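You operate a simulated robot arm through the tools that you are given. There is no shell and no other tool. Be economical: measure what you need, move in short steps, check, and stop when the job is done.

Carry out the task below with a simulated two-armed robot. There is one attempt and no reset: what you move stays moved.

TASK
Bring the pack of blanks up to the table and fold the first blank.
Fine: pack in both hands; feed the loose blank to guide and stop, guard shut, fold once with hands clear, take it out, lay it on the table.
Where things are to end (x, y in the base frame): pack of blanks within 80 mm of [630, -510]; blank within 60 mm of [620, -760].

It is judged by the outcome, as a careful person would: the job done as asked, and still so three seconds after it is handed in. It fails if anything else is knocked over, pushed out of place, dropped, spilled or broken. Flat cloth is picked up by pressing the open fingertips on it (5 to 10 N) and closing them slowly along it; thin cloth reads only 2 to 8 mm in the jaws.

THE ROBOT
Two 6-joint arms with two-finger parallel grippers on one trunk, on a base that drives. Base frame: it is fixed to the floor where the robot stands at the start and does not move with it; the origin is under the middle of the robot, x ahead of it, y to its left, z up. Lengths are in mm, angles in rad, forces in N, time in s.
The left shoulder is at the start at [60, 187, 964], the right one opposite. With the tool pointing down near the work surface each hand reaches from about 100 to 600 mm from the robot's upright axis, wherever it stands, measured 20 degrees to its own side. Places, roughly: steel table of the former [600, -200, 900]. Payload 1.57 kg a hand.
The tool frame of a hand sits at the grasp point between the pads (the TCP): z along the fingers, y along the line on which they close. The tips reach 30 mm beyond it. Largest opening 110 mm; finger width 24, thickness 12; the body of the gripper, 48 by 112 mm, starts 78 mm behind the TCP.
Orientation is told as [roll, pitch, yaw] about the base's x, y, z axes, in that order, counted from this pose: with the fingers straight down and closing along the base's y, the tool's x points along the base's -x, its y along +y and its z along -z.

THE INTERFACE
- The arms move only by the tool step_arm. It takes "left_increments", "right_increments" or both (then of equal length, played together; a hand with none holds still); each is a list of rows, each an object of numbers (a shift or turn left out is 0, a gripper value left out holds the last): "x", "y", "z": the shift along the tool's x, y, z in mm; "rx", "ry", "rz": the turn, a rotation vector about the tool's x, y, z in rad; "claw": the finger opening in mm, from 0 to 110. In form: [{"x": .., "y": .., "z": .., "rx": .., "ry": .., "rz": .., "claw": ..}, ...]. A call has 1 to 8 rows; each row shifts and turns the commanded pose from where the row before left it, along the tool's axes as they then stand. Rows are played at 5 a second. More than 50 mm and 0.15 rad between two rows, or a gripper value outside its range, and nothing of the call is played. Where a pose cannot be reached the arm comes as near as it can. A force on the tool above 40 N (or 10 N above the force at the start of the call, whichever is more), or a blocked arm, ends the call early, and 0.2 s more pass. Each finger travels about 153 mm/s and halts on what it meets, pressing with about 43 N; the grip force reading is that of the motor and also rises with nothing between the fingers. The clock runs only during rows and for 0.2 s after the last one: add rows that do not move to give the fingers time. It gives the time, the measured TCP pose, the force on the tool (base axes), the opening and the grip force at its end, in the units of the frame above (readings bear some noise), with the torque about the TCP (base axes, N m) and any sound that the robot's microphone picked up.
- Cameras (640 x 400 px; columns grow to the right, rows downward): "scene" is now at [9.4, -28.6, 1500.9]; the picture's right is [-0.37, -0.93, -0.00], its down [-0.74, 0.29, -0.61] and it looks along [0.57, -0.22, -0.79] (base axes); focal length 269 px, centre (320, 200). "left" rides on the left gripper at [70, -16, -141] in its tool frame; the picture's right is [0.23, 0.97, 0.00], its down [-0.85, 0.20, -0.48] and it looks along [-0.47, 0.11, 0.88] (tool axes); focal length 222 px, centre (320, 200). "right" rides on the right gripper at [70, 16, -141] in its tool frame; the picture's right is [-0.23, 0.97, 0.00], its down [-0.86, -0.20, -0.48] and it looks along [-0.47, -0.11, 0.88] (tool axes); focal length 222 px, centre (320, 200). There is no depth. A picture from a camera that has moved, and an enlarged one, comes with that camera's place and axes in the base frame and with its lens.
- camera(camera): a new picture of that camera. No time passes.
- raise_lower(by): slides the trunk up (or, below 0, down) by that many mm; the arms and the scene camera ride with it, the base frame stays. It gives what a move gives, with no picture.
- steer(legs): drives the robot by 1 to 6 legs, each [ahead, left, turn to the left] in mm, mm and rad, along the robot's own axes; the way and the turn of a leg run together, so that a leg with both is an arc; at most 1500 mm and 3.142 rad a leg. The arms and the cameras ride along, it lands a little off, and it stops where it bumps. It gives what a move gives.
- head_to(pan, tilt): turns the head with the scene camera to pan (to the left, within 1.501 rad either way) and tilt (down, from -0.506 to 1.204), counted from straight ahead of the robot. It gives what a move gives.
- enlarge(camera, box): a new picture of the part [left, top, right, bottom] of that camera's present view, enlarged. No time passes.
- job_done(): hands the job in; it is judged then, once.

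Work in short steps. Places have to be worked out from the pictures, the camera data and where the tool is seen: move nearer, look again, correct. Check each grasp and each placing, and mend what went wrong. You have 120 turns and 88 pictures in all, those below and enlarged ones among them. Open the grippers and draw the arms clear of the work before you hand the job in, unless the task says otherwise; then end with one line.

The tools are called after "Request:" by a JSON object that holds its "name" and its "arguments". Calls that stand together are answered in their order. step_arm: Moves the arms, as the interface text tells. Its arguments: {"type":"object","properties":{"left_increments":{"type":"array","items":{"type":"object","properties":{"x":{"type":"number"},"y":{"type":"number"},"z":{"type":"number"},"rx":{"type":"number"},"ry":{"type":"number"},"rz":{"type":"number"},"claw":{"type":"number"}}}},"right_increments":{"type":"array","items":{"type":"object","properties":{"x":{"type":"number"},"y":{"type":"number"},"z":{"type":"number"},"rx":{"type":"number"},"ry":{"type":"number"},"rz":{"type":"number"},"claw":{"type":"number"}}}}},"required":[]} The other tools are called the same way: raise_lower (by) slides the trunk up or down; steer (legs) drives the base; head_to (pan, tilt) turns the head that bears the scene camera; camera (camera) takes a picture; enlarge (camera, box) takes an enlarged picture of a part of a camera's view; job_done () hands the job in.

At the start:

```text
clock: 0.0
left_tool_pos: [398.3, -77.6, 1137.9]
left_tool_rot: [0.002, 0.0, 0.002]
left_ft_force: [0.7, -0.2, -0.8]
left_ft_torque: [0.0, -0.01, 0.0]
left_width: 109.8
left_finger_force: 0.0
right_tool_pos: [290.8, -367.4, 1202.8]
right_tool_rot: [0.001, -0.001, -0.001]
right_ft_force: [0.7, -0.4, 0.3]
right_ft_torque: [-0.02, -0.01, -0.01]
right_width: 109.9
right_finger_force: 0.0
trunk travel left (down, up): [-592.0, 398.0]
robot x, y, heading: [0.3, -0.6, 0.005]
head pan, tilt: [-0.375, 0.915]
```

scene: 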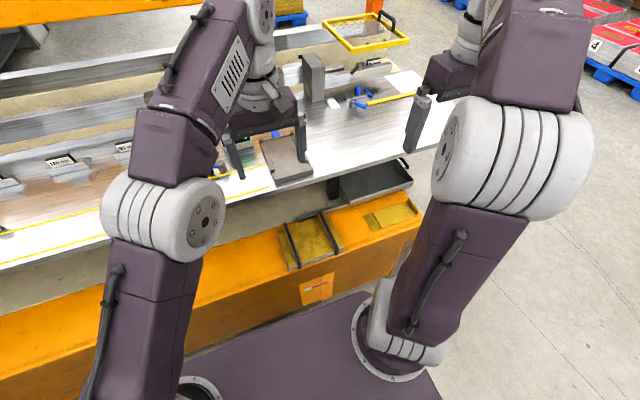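
right: 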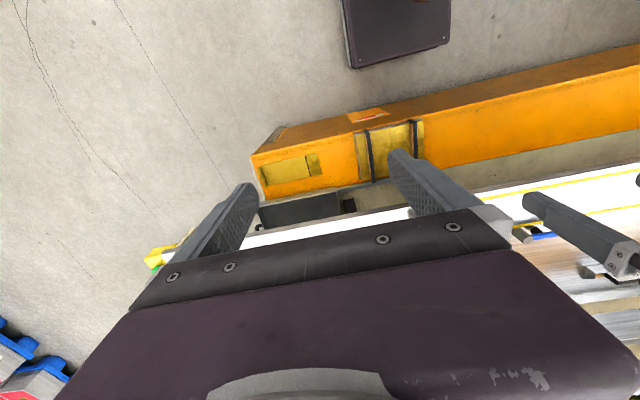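
left: 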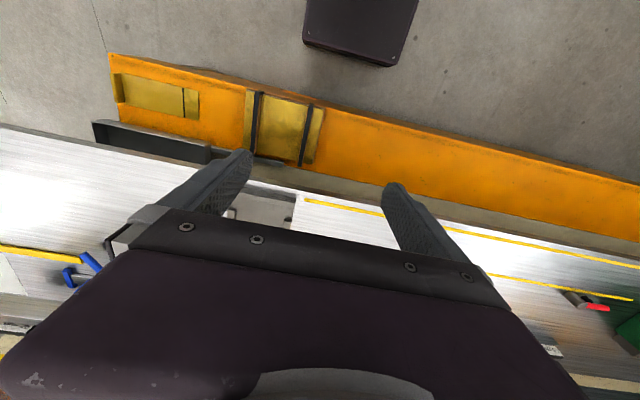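

The table of the former lies ahead; I need to find the pack of blanks, the loose blank, guide, stop, guard and fold control. I enlarge parts of the scene view.

Request:
{"name": "enlarge", "arguments": {"camera": "scene", "box": [200, 0, 460, 200]}}

Request:
{"name": "enlarge", "arguments": {"camera": "scene", "box": [200, 120, 460, 320]}}

Request:
{"name": "enlarge", "arguments": {"camera": "scene", "box": [0, 40, 240, 280]}}

```text
2.00 times, centred on (330, 100) of scene
camera zoom: at [9.4, -28.6, 1500.9], right [-0.37, -0.93, 0.0], down [-0.74, 0.29, -0.61], along [0.57, -0.22, -0.79], focal length 538 px, centre (300, 400)
```

zoom: 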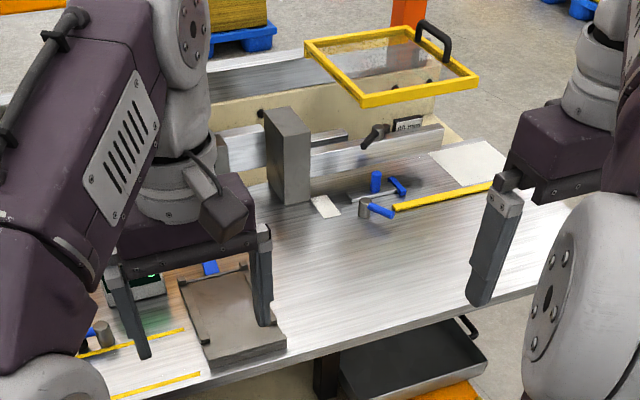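

```text
2.00 times, centred on (330, 220) of scene
camera zoom: at [9.4, -28.6, 1500.9], right [-0.37, -0.93, 0.0], down [-0.74, 0.29, -0.61], along [0.57, -0.22, -0.79], focal length 538 px, centre (300, 160)
```

zoom: 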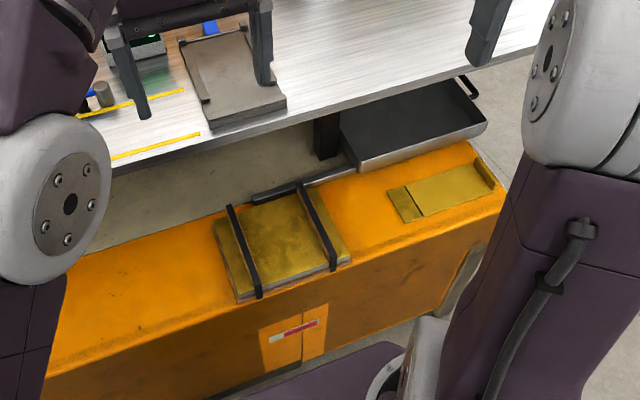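

```text
1.67 times, centred on (120, 160) of scene
camera zoom: at [9.4, -28.6, 1500.9], right [-0.37, -0.93, 0.0], down [-0.74, 0.29, -0.61], along [0.57, -0.22, -0.79], focal length 448 px, centre (653, 267)
```

zoom: 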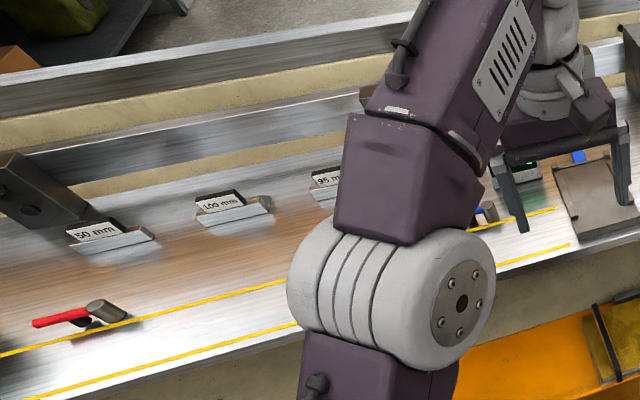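

I can see strapped brass pack on the low orange bench, a loose brass blank right of it, table with stops and a yellow framed guard. I look from other head angles.

Request:
{"name": "head_to", "arguments": {"pan": -0.8, "tilt": 0.75}}

Request:
{"name": "camera", "arguments": {"camera": "scene"}}

Request:
{"name": "head_to", "arguments": {"pan": 0.5, "tilt": 0.7}}

Request:
{"name": "camera", "arguments": {"camera": "scene"}}

```text
clock: 0.9
left_tool_pos: [398.3, -78.3, 1139.2]
left_tool_rot: [0.0, -0.002, 0.0]
left_ft_force: [-0.2, -0.6, 0.6]
left_ft_torque: [0.0, 0.01, 0.02]
left_width: 110.0
left_finger_force: 0.1
right_tool_pos: [291.1, -368.1, 1202.2]
right_tool_rot: [0.0, 0.0, 0.0]
right_ft_force: [-0.1, -0.1, 0.1]
right_ft_torque: [-0.01, 0.0, 0.01]
right_width: 110.0
right_finger_force: 0.0
trunk travel left (down, up): [-592.0, 398.0]
robot x, y, heading: [-1.2, -0.4, 0.002]
head pan, tilt: [-0.799, 0.75]
```

```text
81 pictures are left
camera scene: at [-2.3, -60.5, 1513.8], right [-0.72, -0.7, 0.0], down [-0.48, 0.49, -0.73], along [0.51, -0.52, -0.68], focal length 269 px, centre (320, 200)
```

scene: 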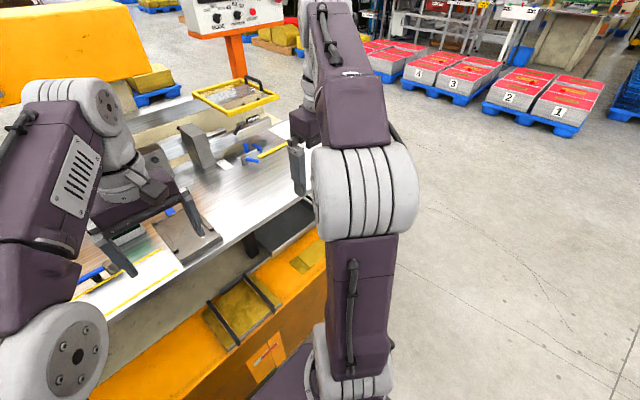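

```text
clock: 2.4
left_tool_pos: [398.3, -78.2, 1139.4]
left_tool_rot: [-0.002, 0.002, -0.002]
left_ft_force: [0.1, -0.1, 0.0]
left_ft_torque: [-0.03, -0.03, -0.01]
left_width: 109.9
left_finger_force: 0.1
right_tool_pos: [289.5, -367.4, 1202.9]
right_tool_rot: [0.0, -0.001, 0.0]
right_ft_force: [0.3, -0.4, 0.3]
right_ft_torque: [0.02, 0.03, -0.03]
right_width: 110.2
right_finger_force: 0.0
trunk travel left (down, up): [-592.0, 398.0]
robot x, y, heading: [-2.8, 1.5, -0.002]
head pan, tilt: [0.499, 0.7]
```

```text
80 pictures are left
camera scene: at [14.5, 39.4, 1518.1], right [0.48, -0.88, 0.0], down [-0.57, -0.31, -0.76], along [0.67, 0.37, -0.64], focal length 269 px, centre (320, 200)
```

scene: 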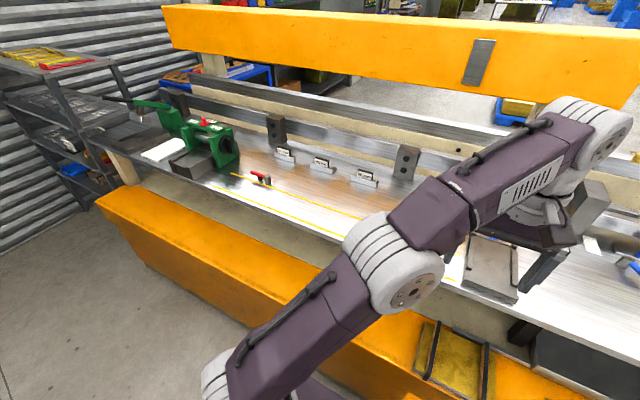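

A control panel on a post stands at right rear. I clear the left arm to its side to see the table.

Request:
{"name": "step_arm", "arguments": {"left_increments": [{"y": 40, "x": 20}, {"y": 40, "x": 20}, {"y": 40, "x": 20}, {"y": 40, "x": 20}, {"y": 40, "x": 20}, {"y": 40, "x": 20}, {"y": 40, "x": 10}, {"y": 40}]}}

Request:
{"name": "head_to", "arguments": {"pan": -0.45, "tilt": 0.75}}

Request:
{"name": "camera", "arguments": {"camera": "scene"}}

Request:
{"name": "camera", "arguments": {"camera": "right"}}

```text
clock: 4.2
left_tool_pos: [270.5, 242.8, 1137.1]
left_tool_rot: [-0.002, 0.0, 0.0]
left_ft_force: [0.1, 0.1, -1.3]
left_ft_torque: [0.03, 0.01, 0.03]
left_width: 110.1
left_finger_force: 0.0
right_tool_pos: [291.8, -367.6, 1202.8]
right_tool_rot: [0.002, 0.001, -0.001]
right_ft_force: [0.8, -0.4, -0.7]
right_ft_torque: [0.0, -0.02, 0.0]
right_width: 110.2
right_finger_force: 0.0
trunk travel left (down, up): [-592.0, 398.0]
robot x, y, heading: [2.1, -0.2, 0.0]
head pan, tilt: [0.499, 0.7]
```

```text
clock: 5.4
left_tool_pos: [270.0, 242.4, 1136.6]
left_tool_rot: [0.001, 0.0, 0.0]
left_ft_force: [0.7, 0.0, 0.8]
left_ft_torque: [0.02, -0.02, 0.04]
left_width: 110.0
left_finger_force: 0.1
right_tool_pos: [291.3, -367.4, 1202.6]
right_tool_rot: [-0.001, 0.001, 0.0]
right_ft_force: [1.4, -0.5, 0.6]
right_ft_torque: [0.01, -0.03, 0.0]
right_width: 110.3
right_finger_force: 0.0
trunk travel left (down, up): [-592.0, 398.0]
robot x, y, heading: [-2.6, 1.6, 0.004]
head pan, tilt: [-0.45, 0.75]
```

```text
79 pictures are left
camera scene: at [14.4, -37.2, 1513.9], right [-0.43, -0.9, 0.0], down [-0.61, 0.3, -0.73], along [0.66, -0.32, -0.68], focal length 269 px, centre (320, 200)
```

scene: 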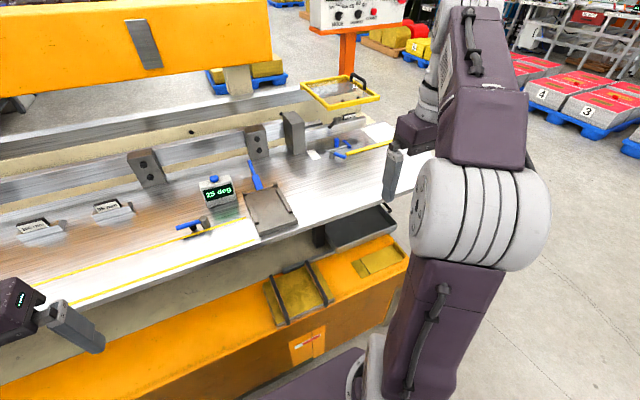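

```text
78 pictures are left
camera right: at [219.6, -351.2, 1343.7], right [0.23, 0.97, 0.0], down [0.86, -0.2, 0.48], along [0.47, -0.11, -0.88], focal length 222 px, centre (320, 200)
```

right: 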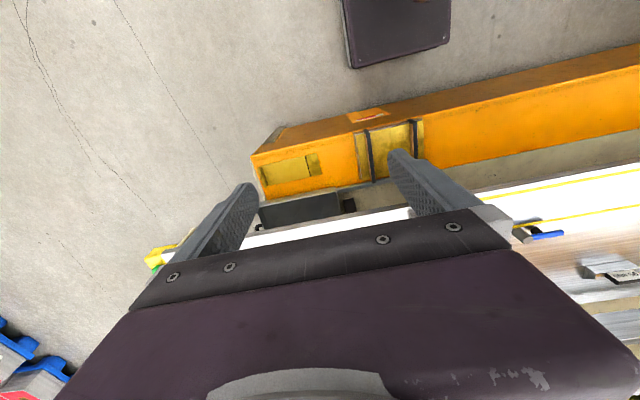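

I see a small folding fixture with a "25 deg" readout and blue lever. Zooming there, the guard area and the panel.

Request:
{"name": "enlarge", "arguments": {"camera": "scene", "box": [160, 140, 320, 240]}}

Request:
{"name": "enlarge", "arguments": {"camera": "scene", "box": [260, 70, 420, 170]}}

Request:
{"name": "enlarge", "arguments": {"camera": "scene", "box": [240, 230, 420, 370]}}

Request:
{"name": "enlarge", "arguments": {"camera": "scene", "box": [300, 0, 420, 75]}}

```text
4.00 times, centred on (240, 190) of scene
camera zoom: at [14.4, -37.2, 1513.9], right [-0.43, -0.9, 0.0], down [-0.61, 0.3, -0.73], along [0.66, -0.32, -0.68], focal length 1076 px, centre (640, 240)
```

zoom: 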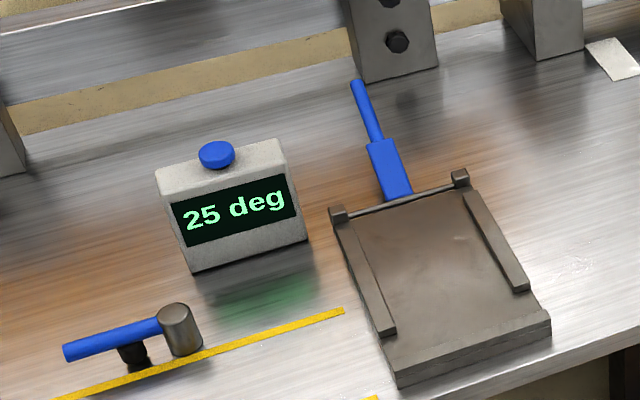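

```text
4.00 times, centred on (340, 120) of scene
camera zoom: at [14.4, -37.2, 1513.9], right [-0.43, -0.9, 0.0], down [-0.61, 0.3, -0.73], along [0.66, -0.32, -0.68], focal length 1076 px, centre (240, 520)
```

zoom: 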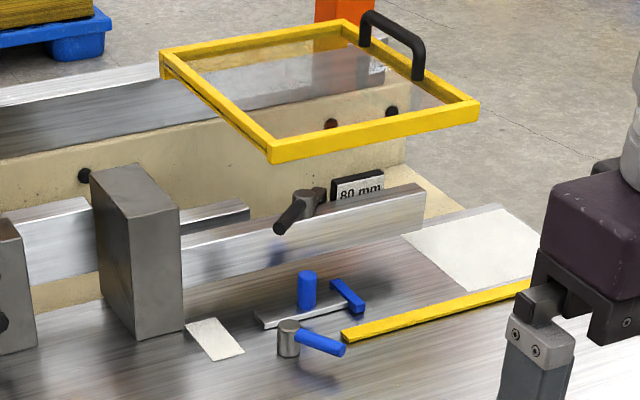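

```text
2.86 times, centred on (330, 300) of scene
camera zoom: at [14.4, -37.2, 1513.9], right [-0.43, -0.9, 0.0], down [-0.61, 0.3, -0.73], along [0.66, -0.32, -0.68], focal length 768 px, centre (291, -86)
```

zoom: 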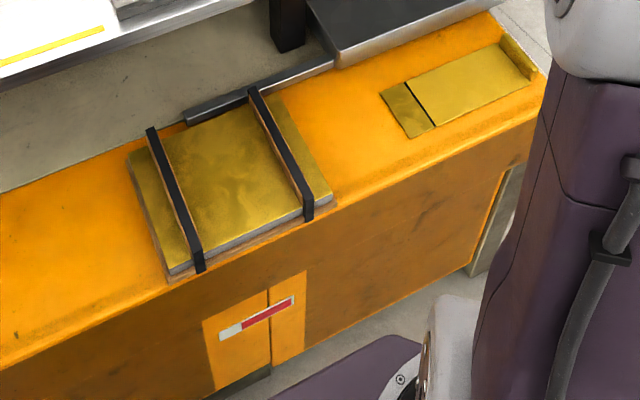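

```text
5.33 times, centred on (360, 38) of scene
camera zoom: at [14.4, -37.2, 1513.9], right [-0.43, -0.9, 0.0], down [-0.61, 0.3, -0.73], along [0.66, -0.32, -0.68], focal length 1434 px, centre (107, 1067)
```

zoom: 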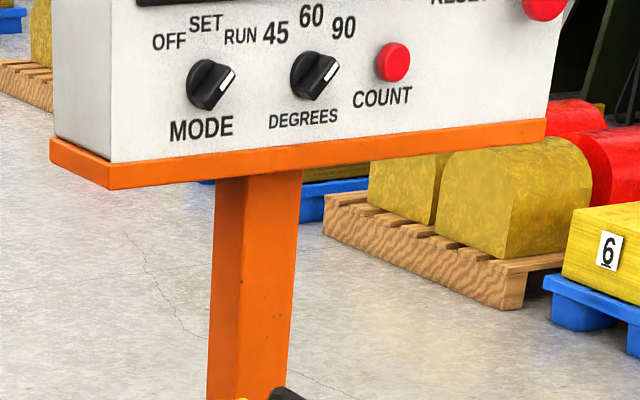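

Many items; I need closer views. Drive right about 350 mm (staying clear of the bench) and look again at the guard, the panel and the bench.

Request:
{"name": "steer", "arguments": {"legs": [[0, -350, 0]]}}

Request:
{"name": "step_arm", "arguments": {"right_increments": [{"y": -40, "x": 20}, {"y": -40, "x": 20}, {"y": -40, "x": 20}, {"y": -40, "x": 20}]}}

Request:
{"name": "head_to", "arguments": {"pan": -0.1, "tilt": 0.5}}

Request:
{"name": "camera", "arguments": {"camera": "scene"}}

```text
clock: 7.6
left_tool_pos: [270.6, -106.3, 1137.8]
left_tool_rot: [-0.002, 0.0, -0.001]
left_ft_force: [-0.2, 0.0, 0.6]
left_ft_torque: [0.03, -0.04, -0.06]
left_width: 109.9
left_finger_force: 0.0
right_tool_pos: [290.7, -716.8, 1203.0]
right_tool_rot: [0.001, 0.0, 0.002]
right_ft_force: [0.2, 0.9, 0.9]
right_ft_torque: [0.01, -0.02, 0.02]
right_width: 110.3
right_finger_force: 0.1
trunk travel left (down, up): [-592.0, 398.0]
robot x, y, heading: [-1.0, -353.4, -0.003]
head pan, tilt: [-0.45, 0.75]
```

```text
clock: 8.6
left_tool_pos: [269.9, -107.8, 1138.0]
left_tool_rot: [0.001, -0.001, 0.001]
left_ft_force: [0.4, 0.3, -0.3]
left_ft_torque: [0.0, -0.01, 0.0]
left_width: 109.7
left_finger_force: 0.1
right_tool_pos: [210.1, -877.2, 1198.4]
right_tool_rot: [0.001, -0.001, -0.001]
right_ft_force: [-0.3, 0.4, 0.2]
right_ft_torque: [0.03, -0.04, 0.01]
right_width: 110.1
right_finger_force: 0.1
right hand out of reach, approached as far as the arm can: row 4
trunk travel left (down, up): [-592.0, 398.0]
robot x, y, heading: [-4.2, -351.4, -0.002]
head pan, tilt: [-0.45, 0.75]
```

```text
clock: 9.5
left_tool_pos: [269.3, -106.2, 1137.1]
left_tool_rot: [-0.002, 0.002, 0.001]
left_ft_force: [0.4, 0.0, 0.4]
left_ft_torque: [0.0, 0.03, -0.01]
left_width: 109.8
left_finger_force: 0.0
right_tool_pos: [209.7, -875.5, 1199.5]
right_tool_rot: [-0.002, -0.003, 0.0]
right_ft_force: [0.0, -0.5, 1.1]
right_ft_torque: [-0.03, -0.01, -0.01]
right_width: 110.2
right_finger_force: 0.0
trunk travel left (down, up): [-592.0, 398.0]
robot x, y, heading: [-3.9, -345.6, -0.003]
head pan, tilt: [-0.099, 0.499]
```

```text
73 pictures are left
camera scene: at [30.2, -358.4, 1535.8], right [-0.1, -0.99, 0.0], down [-0.48, 0.05, -0.88], along [0.87, -0.09, -0.48], focal length 269 px, centre (320, 200)
```

scene: 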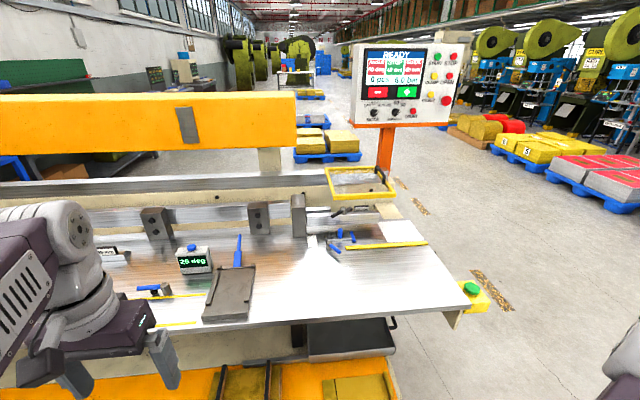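

A screen reading READY and a green push-button on a yellow box at the right end of the table are visible. Zoom on panel, button/guide area.

Request:
{"name": "enlarge", "arguments": {"camera": "scene", "box": [345, 35, 465, 130]}}

Request:
{"name": "enlarge", "arguments": {"camera": "scene", "box": [280, 160, 440, 270]}}

Request:
{"name": "enlarge", "arguments": {"camera": "scene", "box": [420, 250, 520, 330]}}

```text
4.21 times, centred on (405, 82) of scene
camera zoom: at [30.2, -358.4, 1535.8], right [-0.1, -0.99, 0.0], down [-0.48, 0.05, -0.88], along [0.87, -0.09, -0.48], focal length 1132 px, centre (-38, 695)
```

zoom: 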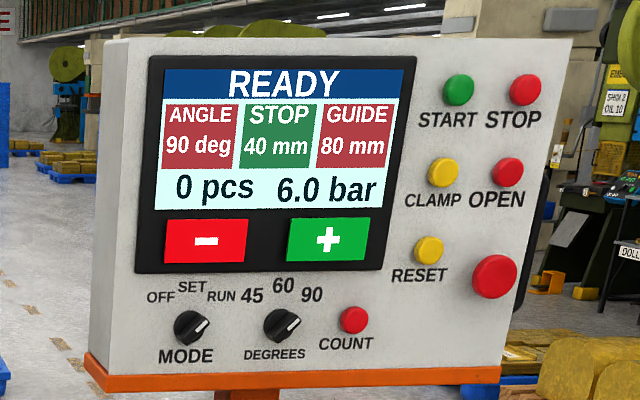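

```text
3.64 times, centred on (360, 215) of scene
camera zoom: at [30.2, -358.4, 1535.8], right [-0.1, -0.99, 0.0], down [-0.48, 0.05, -0.88], along [0.87, -0.09, -0.48], focal length 978 px, centre (174, 146)
```

zoom: 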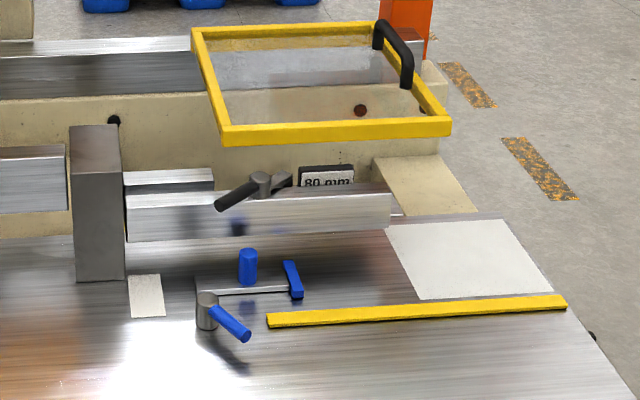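

```text
5.00 times, centred on (470, 290) of scene
camera zoom: at [30.2, -358.4, 1535.8], right [-0.1, -0.99, 0.0], down [-0.48, 0.05, -0.88], along [0.87, -0.09, -0.48], focal length 1344 px, centre (-430, -250)
```

zoom: 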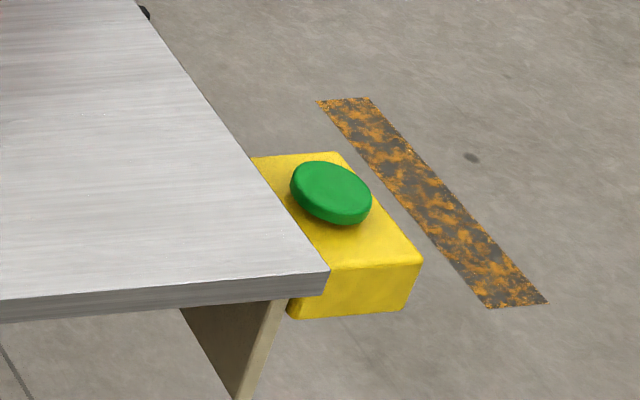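

The panel asks for ANGLE, STOP, GUIDE; the green button sits at the table's right end (~[590,-900,880]). I drive around to the right end, facing it, to inspect the folding station.

Request:
{"name": "steer", "arguments": {"legs": [[0, -1050, 0], [800, 0, 0], [0, 0, 1.57]]}}

Request:
{"name": "head_to", "arguments": {"pan": 0.0, "tilt": 0.6}}

Request:
{"name": "camera", "arguments": {"camera": "scene"}}

```text
clock: 22.5
left_tool_pos: [556.6, -1119.2, 1137.1]
left_tool_rot: [0.0, 0.001, 1.552]
left_ft_force: [0.2, -0.3, 0.1]
left_ft_torque: [0.01, -0.02, 0.02]
left_width: 110.2
left_finger_force: 0.0
right_tool_pos: [1324.5, -1191.6, 1199.2]
right_tool_rot: [-0.003, -0.003, 1.553]
right_ft_force: [-0.2, -0.4, -0.1]
right_ft_torque: [0.0, -0.01, 0.02]
right_width: 110.1
right_finger_force: 0.2
trunk travel left (down, up): [-592.0, 398.0]
robot x, y, heading: [795.1, -1391.1, 1.552]
head pan, tilt: [-0.099, 0.499]
```

```text
clock: 23.2
left_tool_pos: [557.3, -1119.4, 1136.8]
left_tool_rot: [0.0, -0.001, 1.555]
left_ft_force: [-0.7, -0.6, 0.2]
left_ft_torque: [0.03, -0.02, -0.01]
left_width: 110.2
left_finger_force: 0.1
right_tool_pos: [1324.7, -1192.3, 1197.6]
right_tool_rot: [-0.001, -0.002, 1.554]
right_ft_force: [-0.2, -0.8, 0.0]
right_ft_torque: [0.01, 0.0, 0.04]
right_width: 110.0
right_finger_force: 0.2
trunk travel left (down, up): [-592.0, 398.0]
robot x, y, heading: [795.8, -1392.9, 1.552]
head pan, tilt: [0.0, 0.6]
```

```text
69 pictures are left
camera scene: at [794.3, -1366.6, 1526.8], right [1.0, -0.02, 0.0], down [-0.01, -0.56, -0.83], along [0.01, 0.83, -0.56], focal length 269 px, centre (320, 200)
```

scene: 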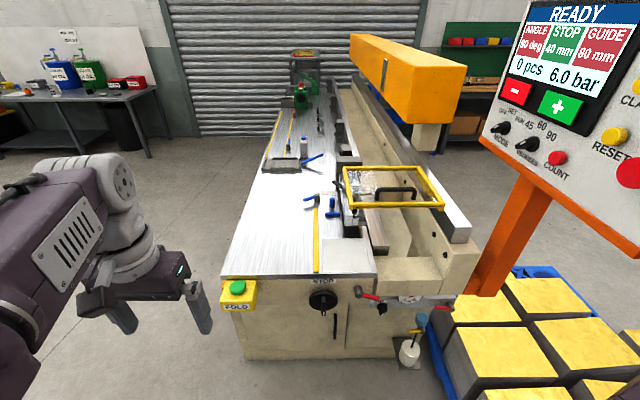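

Clear view: green FOLD button, a STOP knob on the end face, the guard above the nip. Zoom in.

Request:
{"name": "enlarge", "arguments": {"camera": "scene", "box": [290, 150, 450, 260]}}

Request:
{"name": "enlarge", "arguments": {"camera": "scene", "box": [210, 250, 450, 390]}}

Request:
{"name": "enlarge", "arguments": {"camera": "scene", "box": [480, 0, 640, 110]}}

```text
3.64 times, centred on (370, 205) of scene
camera zoom: at [794.3, -1366.6, 1526.8], right [1.0, -0.02, 0.0], down [-0.01, -0.56, -0.83], along [0.01, 0.83, -0.56], focal length 978 px, centre (138, 182)
```

zoom: 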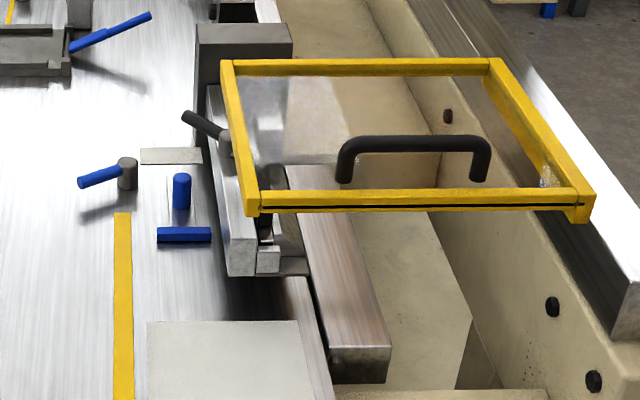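

```text
2.67 times, centred on (330, 320) of scene
camera zoom: at [794.3, -1366.6, 1526.8], right [1.0, -0.02, 0.0], down [-0.01, -0.56, -0.83], along [0.01, 0.83, -0.56], focal length 717 px, centre (293, -120)
```

zoom: 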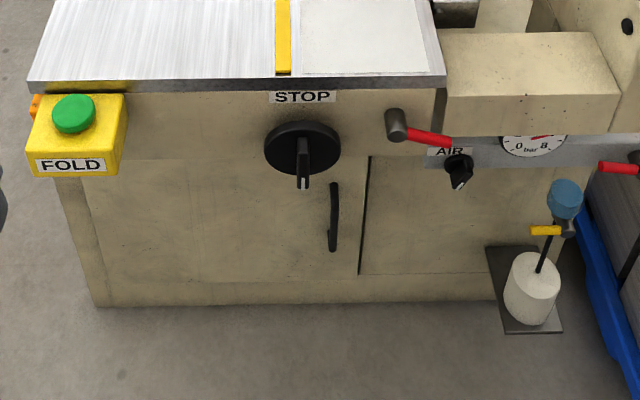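

```text
3.64 times, centred on (560, 55) of scene
camera zoom: at [794.3, -1366.6, 1526.8], right [1.0, -0.02, 0.0], down [-0.01, -0.56, -0.83], along [0.01, 0.83, -0.56], focal length 978 px, centre (-553, 727)
```

zoom: 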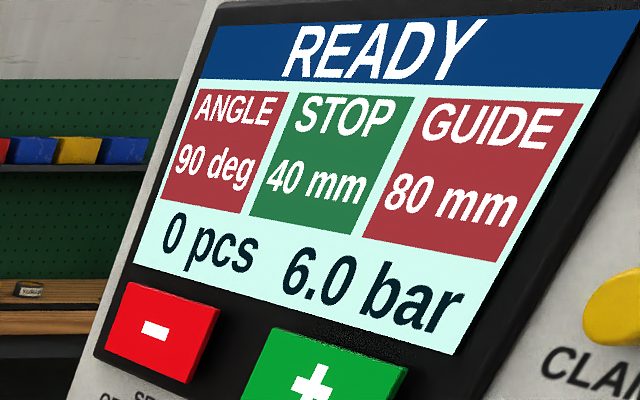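

The guard frame sits flat at about z 1075 over x 891–1161, y −496…−735, handle on its right side. I lower the trunk so the head looks from the side beneath the guard.

Request:
{"name": "raise_lower", "arguments": {"by": -330}}

Request:
{"name": "head_to", "arguments": {"pan": -0.2, "tilt": 0.25}}

Request:
{"name": "enlarge", "arguments": {"camera": "scene", "box": [200, 100, 440, 250]}}

```text
clock: 26.4
left_tool_pos: [555.9, -1119.5, 808.3]
left_tool_rot: [-0.002, 0.0, 1.554]
left_ft_force: [0.2, -0.5, -0.2]
left_ft_torque: [0.03, 0.01, 0.0]
left_width: 109.9
left_finger_force: 0.1
right_tool_pos: [1324.7, -1192.7, 868.9]
right_tool_rot: [-0.002, -0.002, 1.554]
right_ft_force: [-0.9, 0.2, 0.4]
right_ft_torque: [-0.02, 0.0, 0.0]
right_width: 110.1
right_finger_force: 0.1
trunk travel left (down, up): [-262.0, 728.0]
robot x, y, heading: [793.4, -1394.0, 1.553]
head pan, tilt: [0.0, 0.6]
```

```text
clock: 27.3
left_tool_pos: [555.8, -1119.6, 807.4]
left_tool_rot: [0.0, -0.001, 1.552]
left_ft_force: [-0.2, 0.3, -0.6]
left_ft_torque: [-0.02, 0.02, 0.01]
left_width: 110.1
left_finger_force: 0.0
right_tool_pos: [1324.8, -1193.3, 869.1]
right_tool_rot: [-0.003, -0.002, 1.553]
right_ft_force: [-0.7, -0.1, 0.3]
right_ft_torque: [-0.01, -0.02, 0.01]
right_width: 109.8
right_finger_force: 0.1
trunk travel left (down, up): [-262.0, 728.0]
robot x, y, heading: [791.3, -1393.6, 1.553]
head pan, tilt: [-0.201, 0.25]
```

```text
2.67 times, centred on (320, 175) of scene
camera zoom: at [812.9, -1363.8, 1228.9], right [0.98, -0.22, 0.0], down [-0.05, -0.24, -0.97], along [0.21, 0.95, -0.25], focal length 717 px, centre (320, 267)
```

zoom: 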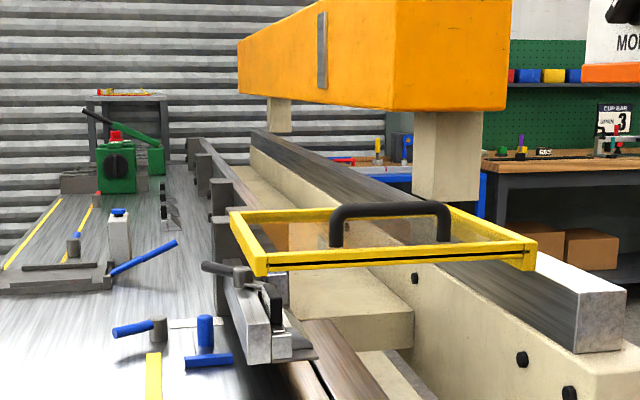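

The guard's support still isn't clear; lower a bit more and zoom harder on it.

Request:
{"name": "raise_lower", "arguments": {"by": -200}}

Request:
{"name": "enlarge", "arguments": {"camera": "scene", "box": [250, 80, 410, 190]}}

```text
clock: 29.4
left_tool_pos: [555.7, -1119.2, 608.0]
left_tool_rot: [0.001, 0.0, 1.554]
left_ft_force: [-0.1, 0.4, -0.4]
left_ft_torque: [0.03, -0.03, -0.02]
left_width: 109.7
left_finger_force: 0.0
right_tool_pos: [1323.7, -1192.0, 669.3]
right_tool_rot: [-0.001, -0.002, 1.553]
right_ft_force: [0.2, -0.1, -0.7]
right_ft_torque: [-0.02, 0.01, 0.01]
right_width: 110.1
right_finger_force: 0.1
trunk travel left (down, up): [-62.0, 928.0]
robot x, y, heading: [793.3, -1391.4, 1.556]
head pan, tilt: [-0.201, 0.25]
```

```text
3.64 times, centred on (330, 135) of scene
camera zoom: at [812.9, -1363.9, 1029.0], right [0.98, -0.22, 0.0], down [-0.05, -0.24, -0.97], along [0.21, 0.95, -0.25], focal length 978 px, centre (284, 436)
```

zoom: 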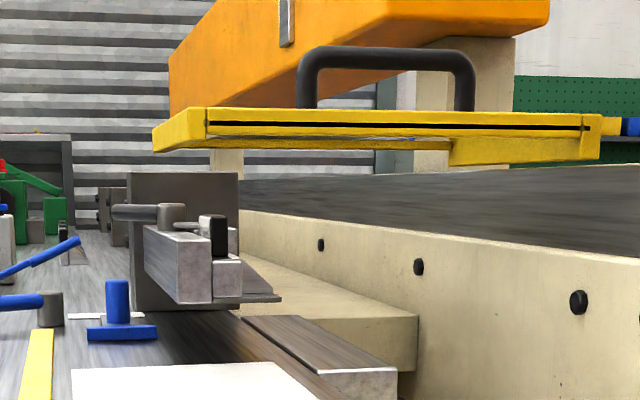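

Still unclear; I'll get a high view from closer: raise the trunk fully, come closer and look down.

Request:
{"name": "raise_lower", "arguments": {"by": 920}}

Request:
{"name": "steer", "arguments": {"legs": [[130, 0, 0]]}}

Request:
{"name": "head_to", "arguments": {"pan": -0.1, "tilt": 1.0}}

Request:
{"name": "camera", "arguments": {"camera": "scene"}}

Request:
{"name": "enlarge", "arguments": {"camera": "scene", "box": [270, 60, 430, 180]}}

```text
refused: 920 is not a number from -400 to 400
```

```text
clock: 30.7
left_tool_pos: [559.3, -988.1, 607.8]
left_tool_rot: [0.001, 0.0, 1.551]
left_ft_force: [0.3, -0.3, -0.3]
left_ft_torque: [0.04, 0.02, 0.01]
left_width: 110.0
left_finger_force: 0.1
right_tool_pos: [1326.9, -1062.8, 668.7]
right_tool_rot: [-0.003, 0.0, 1.553]
right_ft_force: [0.4, -0.6, 0.0]
right_ft_torque: [0.02, -0.02, -0.01]
right_width: 109.8
right_finger_force: 0.0
trunk travel left (down, up): [-62.0, 928.0]
robot x, y, heading: [798.0, -1259.9, 1.552]
head pan, tilt: [-0.201, 0.25]
```

```text
clock: 31.8
left_tool_pos: [559.4, -989.2, 606.5]
left_tool_rot: [0.0, 0.0, 1.549]
left_ft_force: [-0.2, -0.1, 0.2]
left_ft_torque: [0.04, 0.01, 0.0]
left_width: 109.9
left_finger_force: 0.2
right_tool_pos: [1327.0, -1063.0, 669.3]
right_tool_rot: [-0.002, -0.001, 1.552]
right_ft_force: [-0.4, 0.6, 0.5]
right_ft_torque: [-0.01, -0.01, 0.0]
right_width: 109.8
right_finger_force: 0.1
trunk travel left (down, up): [-62.0, 928.0]
robot x, y, heading: [793.2, -1260.4, 1.554]
head pan, tilt: [-0.099, 1.0]
```

```text
63 pictures are left
camera scene: at [803.4, -1255.2, 964.8], right [0.99, -0.12, 0.0], down [-0.1, -0.84, -0.54], along [0.06, 0.54, -0.84], focal length 269 px, centre (320, 200)
```

scene: 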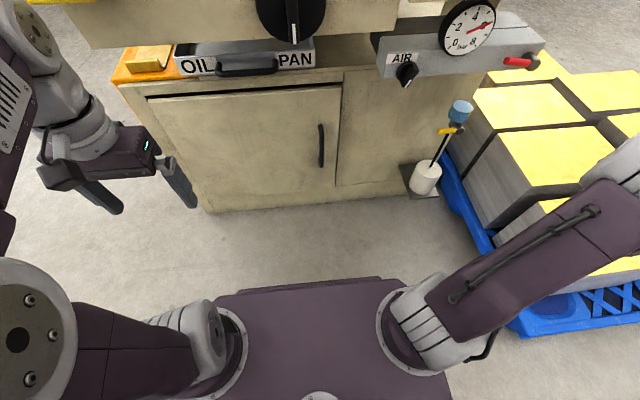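

```text
3.33 times, centred on (350, 120) of scene
camera zoom: at [803.4, -1255.2, 964.8], right [0.99, -0.12, 0.0], down [-0.1, -0.84, -0.54], along [0.06, 0.54, -0.84], focal length 896 px, centre (220, 467)
```

zoom: 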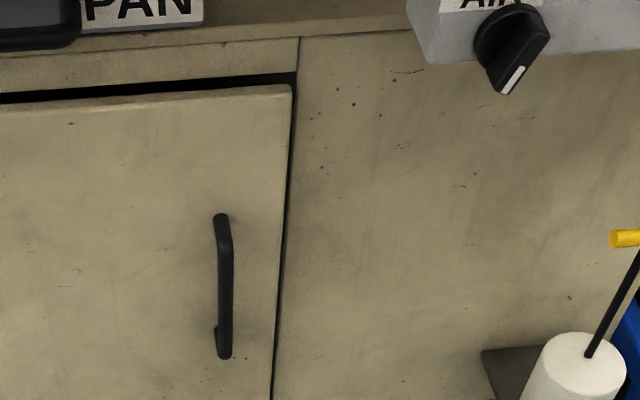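

Two pictures wasted as the lift was refused (limit ±400). Raise in three steps, clear of the FOLD box.

Request:
{"name": "raise_lower", "arguments": {"by": 400}}

Request:
{"name": "raise_lower", "arguments": {"by": 400}}

Request:
{"name": "head_to", "arguments": {"pan": -0.1, "tilt": 0.95}}

Request:
{"name": "camera", "arguments": {"camera": "scene"}}

```text
clock: 34.9
left_tool_pos: [571.8, -989.6, 967.2]
left_tool_rot: [0.014, -0.002, 1.546]
left_ft_force: [0.6, -0.5, 0.0]
left_ft_torque: [-0.01, 0.02, 0.02]
left_width: 110.2
left_finger_force: 0.0
right_tool_pos: [1314.7, -1080.0, 962.4]
right_tool_rot: [0.253, 0.103, 1.552]
right_ft_force: [1.1, 0.5, 0.3]
right_ft_torque: [0.03, 0.02, -0.01]
right_width: 110.0
right_finger_force: 0.0
trunk travel left (down, up): [-416.0, 574.0]
robot x, y, heading: [795.6, -1264.9, 1.547]
head pan, tilt: [-0.099, 1.0]
stopped: the arm was blocked; the commanded pose is now the measured one
```

```text
clock: 36.0
left_tool_pos: [571.7, -990.4, 1025.0]
left_tool_rot: [0.012, -0.001, 1.545]
left_ft_force: [-0.3, 1.5, 0.4]
left_ft_torque: [-0.03, 0.02, 0.03]
left_width: 110.3
left_finger_force: 0.1
right_tool_pos: [1286.2, -1092.7, 981.3]
right_tool_rot: [0.46, 0.188, 1.581]
right_ft_force: [0.1, 0.0, -0.6]
right_ft_torque: [0.01, 0.0, -0.03]
right_width: 109.9
right_finger_force: 0.1
trunk travel left (down, up): [-474.0, 516.0]
robot x, y, heading: [794.7, -1269.5, 1.546]
head pan, tilt: [-0.099, 1.0]
stopped: the arm was blocked; the commanded pose is now the measured one
```

```text
clock: 36.6
left_tool_pos: [572.5, -991.8, 1022.3]
left_tool_rot: [0.015, -0.001, 1.547]
left_ft_force: [-0.7, -0.1, -0.1]
left_ft_torque: [0.01, -0.02, -0.01]
left_width: 109.9
left_finger_force: 0.0
right_tool_pos: [1285.6, -1093.5, 979.4]
right_tool_rot: [0.454, 0.184, 1.587]
right_ft_force: [0.6, 1.4, 0.6]
right_ft_torque: [0.02, 0.01, 0.01]
right_width: 109.9
right_finger_force: 0.0
trunk travel left (down, up): [-474.0, 516.0]
robot x, y, heading: [793.5, -1265.6, 1.548]
head pan, tilt: [-0.099, 0.949]
```

```text
61 pictures are left
camera scene: at [821.2, -1256.3, 1379.8], right [0.99, -0.12, -0.01], down [-0.11, -0.81, -0.58], along [0.06, 0.58, -0.81], focal length 269 px, centre (320, 200)
```

scene: 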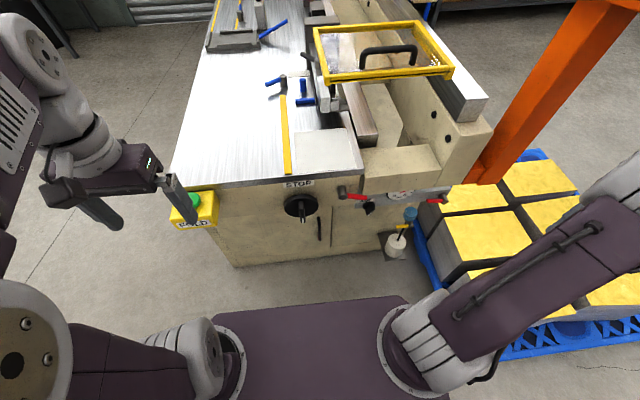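

The right arm met the console while rising. I lower again, back away from it, then continue.

Request:
{"name": "raise_lower", "arguments": {"by": -150}}

Request:
{"name": "steer", "arguments": {"legs": [[-200, 60, 0]]}}

Request:
{"name": "camera", "arguments": {"camera": "scene"}}

Request:
{"name": "camera", "arguments": {"camera": "right"}}

```text
clock: 38.4
left_tool_pos: [559.6, -987.5, 869.8]
left_tool_rot: [0.0, -0.001, 1.549]
left_ft_force: [-0.1, 0.2, -0.5]
left_ft_torque: [0.0, 0.02, -0.03]
left_width: 109.9
left_finger_force: 0.1
right_tool_pos: [1273.6, -1089.0, 838.5]
right_tool_rot: [0.43, 0.182, 1.581]
right_ft_force: [-0.3, 0.5, -0.5]
right_ft_torque: [-0.04, 0.01, 0.02]
right_width: 109.9
right_finger_force: 0.1
trunk travel left (down, up): [-324.0, 666.0]
robot x, y, heading: [792.0, -1262.9, 1.548]
head pan, tilt: [-0.099, 0.949]
```

```text
clock: 40.0
left_tool_pos: [495.3, -1186.3, 869.3]
left_tool_rot: [0.001, -0.002, 1.549]
left_ft_force: [0.8, -0.4, -0.4]
left_ft_torque: [0.03, -0.01, -0.01]
left_width: 109.9
left_finger_force: 0.0
right_tool_pos: [1209.1, -1286.3, 839.8]
right_tool_rot: [0.43, 0.181, 1.585]
right_ft_force: [-0.5, -0.5, -0.4]
right_ft_torque: [0.07, 0.0, -0.03]
right_width: 110.0
right_finger_force: 0.1
trunk travel left (down, up): [-324.0, 666.0]
robot x, y, heading: [731.1, -1460.0, 1.548]
head pan, tilt: [-0.099, 0.949]
```

```text
60 pictures are left
camera scene: at [739.5, -1451.2, 1229.9], right [0.99, -0.12, 0.0], down [-0.1, -0.81, -0.58], along [0.07, 0.58, -0.81], focal length 269 px, centre (320, 200)
```

scene: 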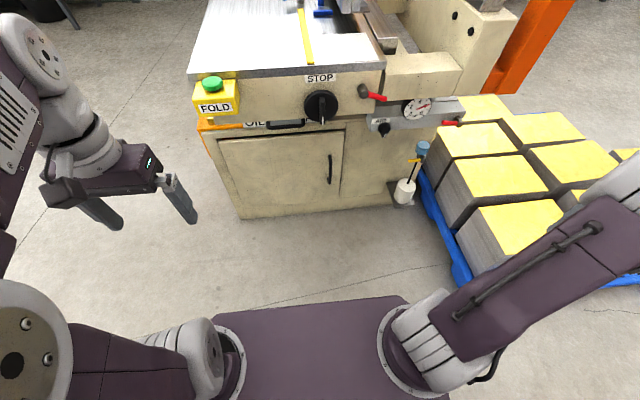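

```text
59 pictures are left
camera right: at [1253.3, -1330.1, 983.7], right [-0.89, 0.28, 0.36], down [0.37, 0.91, 0.19], along [-0.27, 0.3, -0.91], focal length 222 px, centre (320, 200)
```

right: 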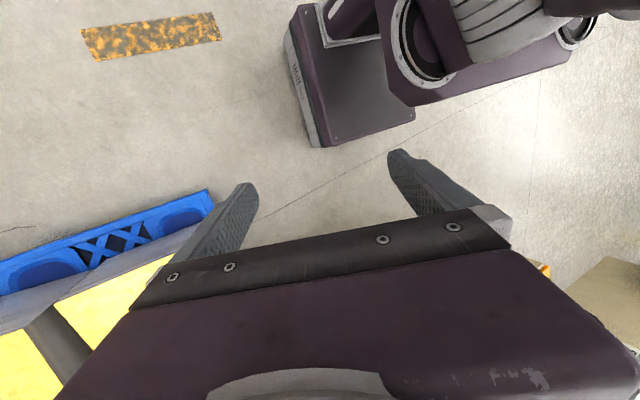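

Raise with the right arm turned upright again and drawn inward.

Request:
{"name": "step_arm", "arguments": {"right_increments": [{"rx": 0.14, "y": 30}, {"rx": 0.14, "y": 30}, {"rx": 0.15, "y": 30}, {"ry": -0.09, "y": 40}, {"ry": -0.09, "y": 40}, {"y": 40}, {"y": 40}]}}

Request:
{"name": "raise_lower", "arguments": {"by": 400}}

Request:
{"name": "raise_lower", "arguments": {"by": 250}}

Request:
{"name": "steer", "arguments": {"legs": [[230, -60, 0]]}}

Request:
{"name": "head_to", "arguments": {"pan": -0.15, "tilt": 1.0}}

```text
clock: 41.6
left_tool_pos: [496.0, -1184.8, 868.4]
left_tool_rot: [0.0, 0.003, 1.55]
left_ft_force: [0.4, -1.1, -0.4]
left_ft_torque: [-0.01, 0.03, 0.0]
left_width: 110.0
left_finger_force: 0.0
right_tool_pos: [1003.0, -1228.9, 870.7]
right_tool_rot: [0.001, 0.003, 1.584]
right_ft_force: [0.2, 0.4, -0.3]
right_ft_torque: [-0.01, -0.02, 0.0]
right_width: 109.8
right_finger_force: 0.0
right hand out of reach, approached as far as the arm can: row 5, 6, 7
trunk travel left (down, up): [-324.0, 666.0]
robot x, y, heading: [731.1, -1462.3, 1.547]
head pan, tilt: [-0.099, 0.949]
```

```text
clock: 45.4
left_tool_pos: [495.4, -1185.3, 1269.3]
left_tool_rot: [-0.001, 0.0, 1.551]
left_ft_force: [0.3, -1.1, -0.1]
left_ft_torque: [0.02, -0.03, -0.01]
left_width: 110.1
left_finger_force: 0.1
right_tool_pos: [1003.4, -1227.6, 1272.0]
right_tool_rot: [0.001, 0.003, 1.586]
right_ft_force: [-0.3, 0.0, 0.3]
right_ft_torque: [-0.01, -0.03, 0.0]
right_width: 109.9
right_finger_force: 0.1
trunk travel left (down, up): [-724.0, 266.0]
robot x, y, heading: [733.7, -1460.1, 1.555]
head pan, tilt: [-0.099, 0.949]
```

```text
clock: 48.0
left_tool_pos: [496.5, -1186.5, 1518.7]
left_tool_rot: [0.001, -0.001, 1.55]
left_ft_force: [-0.1, -0.7, -0.2]
left_ft_torque: [-0.01, -0.01, -0.02]
left_width: 110.0
left_finger_force: 0.0
right_tool_pos: [1003.5, -1229.0, 1521.0]
right_tool_rot: [0.002, 0.002, 1.584]
right_ft_force: [-0.1, 1.2, 0.8]
right_ft_torque: [-0.04, 0.0, -0.02]
right_width: 110.1
right_finger_force: 0.1
trunk travel left (down, up): [-974.0, 16.0]
robot x, y, heading: [733.2, -1461.5, 1.55]
head pan, tilt: [-0.099, 0.949]
```

```text
clock: 49.8
left_tool_pos: [556.9, -966.4, 1519.7]
left_tool_rot: [-0.001, -0.003, 1.551]
left_ft_force: [0.1, -0.6, 0.2]
left_ft_torque: [0.04, 0.03, -0.01]
left_width: 109.8
left_finger_force: 0.1
right_tool_pos: [1065.4, -1009.0, 1523.7]
right_tool_rot: [0.001, -0.001, 1.588]
right_ft_force: [-0.7, -0.9, -0.1]
right_ft_torque: [0.05, -0.04, 0.04]
right_width: 110.2
right_finger_force: 0.1
trunk travel left (down, up): [-974.0, 16.0]
robot x, y, heading: [798.6, -1237.8, 1.549]
head pan, tilt: [-0.099, 0.949]
```

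```text
clock: 50.4
left_tool_pos: [558.1, -964.2, 1519.9]
left_tool_rot: [0.0, -0.002, 1.552]
left_ft_force: [0.4, 0.2, 0.2]
left_ft_torque: [0.03, 0.03, -0.01]
left_width: 110.1
left_finger_force: 0.0
right_tool_pos: [1065.1, -1005.4, 1522.0]
right_tool_rot: [0.002, 0.002, 1.588]
right_ft_force: [0.1, -0.2, 0.1]
right_ft_torque: [0.07, -0.02, 0.0]
right_width: 110.3
right_finger_force: 0.1
trunk travel left (down, up): [-974.0, 16.0]
robot x, y, heading: [796.5, -1235.6, 1.553]
head pan, tilt: [-0.15, 1.0]
```

Now a high view of the station and bench.

Request:
{"name": "camera", "arguments": {"camera": "scene"}}

Request:
{"name": "enlarge", "arguments": {"camera": "scene", "box": [250, 110, 400, 210]}}

```text
58 pictures are left
camera scene: at [805.5, -1231.8, 1876.3], right [0.99, -0.17, 0.0], down [-0.14, -0.83, -0.54], along [0.09, 0.53, -0.84], focal length 269 px, centre (320, 200)
```

scene: 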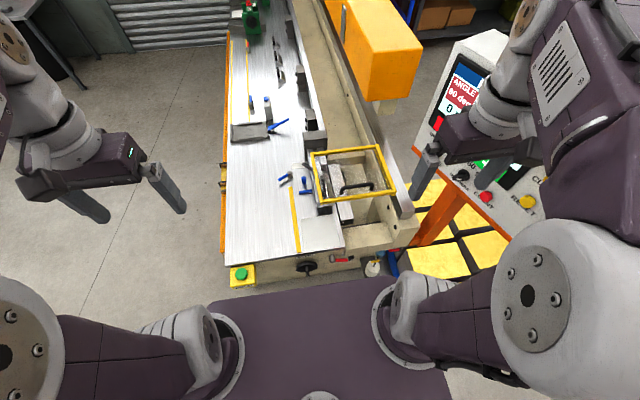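

```text
4.00 times, centred on (325, 160) of scene
camera zoom: at [805.5, -1231.8, 1876.3], right [0.99, -0.17, 0.0], down [-0.14, -0.83, -0.54], along [0.09, 0.53, -0.84], focal length 1076 px, centre (300, 360)
```

zoom: 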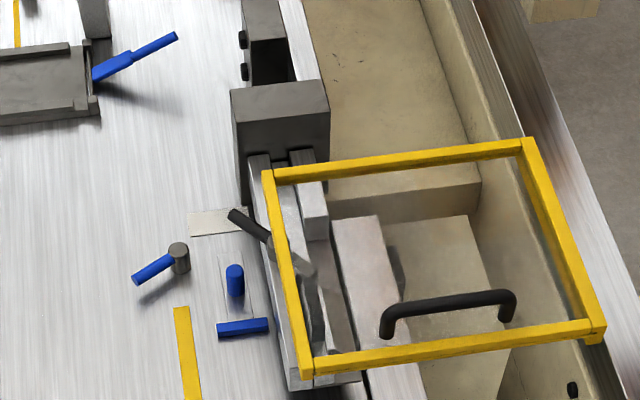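

Geometry is now clear: blank (≈80×210, fold line 40 mm from its +y end) goes with long axis along x, tail against the yellow strip (x≈798), edge against the blue stop (y≈-575), 40 mm past the fold line (x≈968). Next drive back to the front to study the pack and blank closely.

Request:
{"name": "steer", "arguments": {"legs": [[-220, 0, 0], [0, 0, -1.55], [-850, 0, 0], [0, 1000, 0]]}}

Request:
{"name": "raise_lower", "arguments": {"by": -400}}

Request:
{"name": "head_to", "arguments": {"pan": -0.1, "tilt": 1.1}}

Request:
{"name": "camera", "arguments": {"camera": "scene"}}

```text
clock: 64.8
left_tool_pos: [183.3, -204.3, 1518.7]
left_tool_rot: [0.001, -0.001, 0.017]
left_ft_force: [0.0, 0.9, 0.4]
left_ft_torque: [0.01, -0.01, 0.0]
left_width: 109.9
left_finger_force: 0.1
right_tool_pos: [159.7, -715.4, 1523.1]
right_tool_rot: [0.005, 0.004, 0.051]
right_ft_force: [-0.1, 0.0, 0.0]
right_ft_torque: [-0.01, 0.0, 0.0]
right_width: 110.1
right_finger_force: 0.1
trunk travel left (down, up): [-974.0, 16.0]
robot x, y, heading: [-84.2, -450.0, 0.016]
head pan, tilt: [-0.15, 1.0]
```

```text
clock: 68.6
left_tool_pos: [183.8, -203.7, 1119.1]
left_tool_rot: [-0.001, -0.001, 0.015]
left_ft_force: [-0.2, -0.3, -0.8]
left_ft_torque: [0.0, -0.04, 0.02]
left_width: 109.9
left_finger_force: 0.0
right_tool_pos: [159.3, -711.7, 1120.7]
right_tool_rot: [0.001, 0.004, 0.053]
right_ft_force: [0.8, -0.4, 0.2]
right_ft_torque: [-0.04, -0.02, -0.03]
right_width: 109.8
right_finger_force: 0.0
trunk travel left (down, up): [-574.0, 416.0]
robot x, y, heading: [-82.1, -450.7, 0.016]
head pan, tilt: [-0.15, 1.0]
```

```text
clock: 69.3
left_tool_pos: [183.2, -205.7, 1119.3]
left_tool_rot: [-0.001, 0.0, 0.014]
left_ft_force: [0.3, 1.1, -0.5]
left_ft_torque: [0.0, 0.01, 0.02]
left_width: 109.9
left_finger_force: 0.2
right_tool_pos: [159.3, -712.5, 1121.2]
right_tool_rot: [0.003, 0.004, 0.051]
right_ft_force: [0.7, -0.4, -0.4]
right_ft_torque: [0.0, -0.01, 0.02]
right_width: 109.9
right_finger_force: 0.0
trunk travel left (down, up): [-574.0, 416.0]
robot x, y, heading: [-81.9, -452.9, 0.017]
head pan, tilt: [-0.099, 1.1]
```

```text
56 pictures are left
camera scene: at [-79.7, -458.0, 1469.7], right [-0.08, -1.0, 0.0], down [-0.89, 0.07, -0.45], along [0.45, -0.04, -0.89], focal length 269 px, centre (320, 200)
```

scene: 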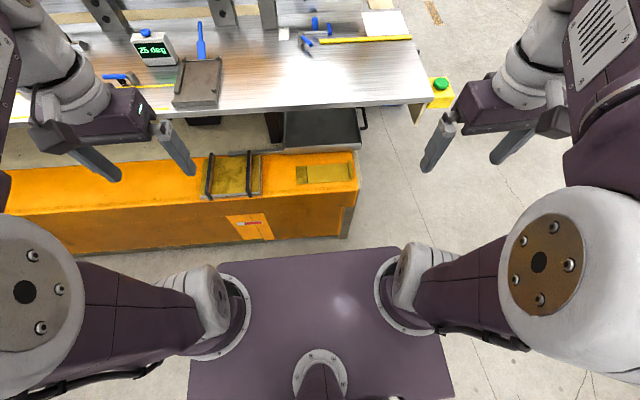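

Zoom on pack and blank.

Request:
{"name": "enlarge", "arguments": {"camera": "scene", "box": [195, 140, 365, 240]}}

```text
3.76 times, centred on (280, 190) of scene
camera zoom: at [-79.7, -458.0, 1469.7], right [-0.08, -1.0, 0.0], down [-0.89, 0.07, -0.45], along [0.45, -0.04, -0.89], focal length 1012 px, centre (471, 238)
```

zoom: 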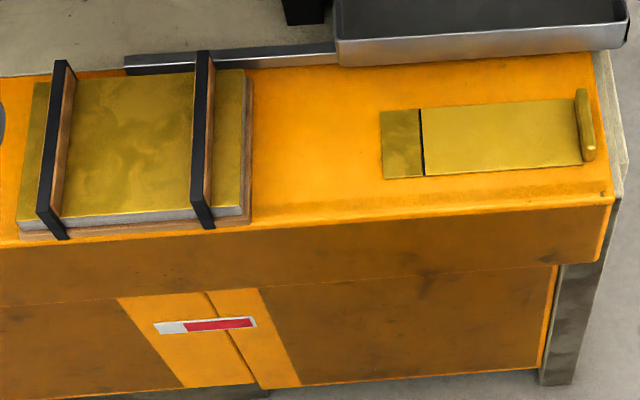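

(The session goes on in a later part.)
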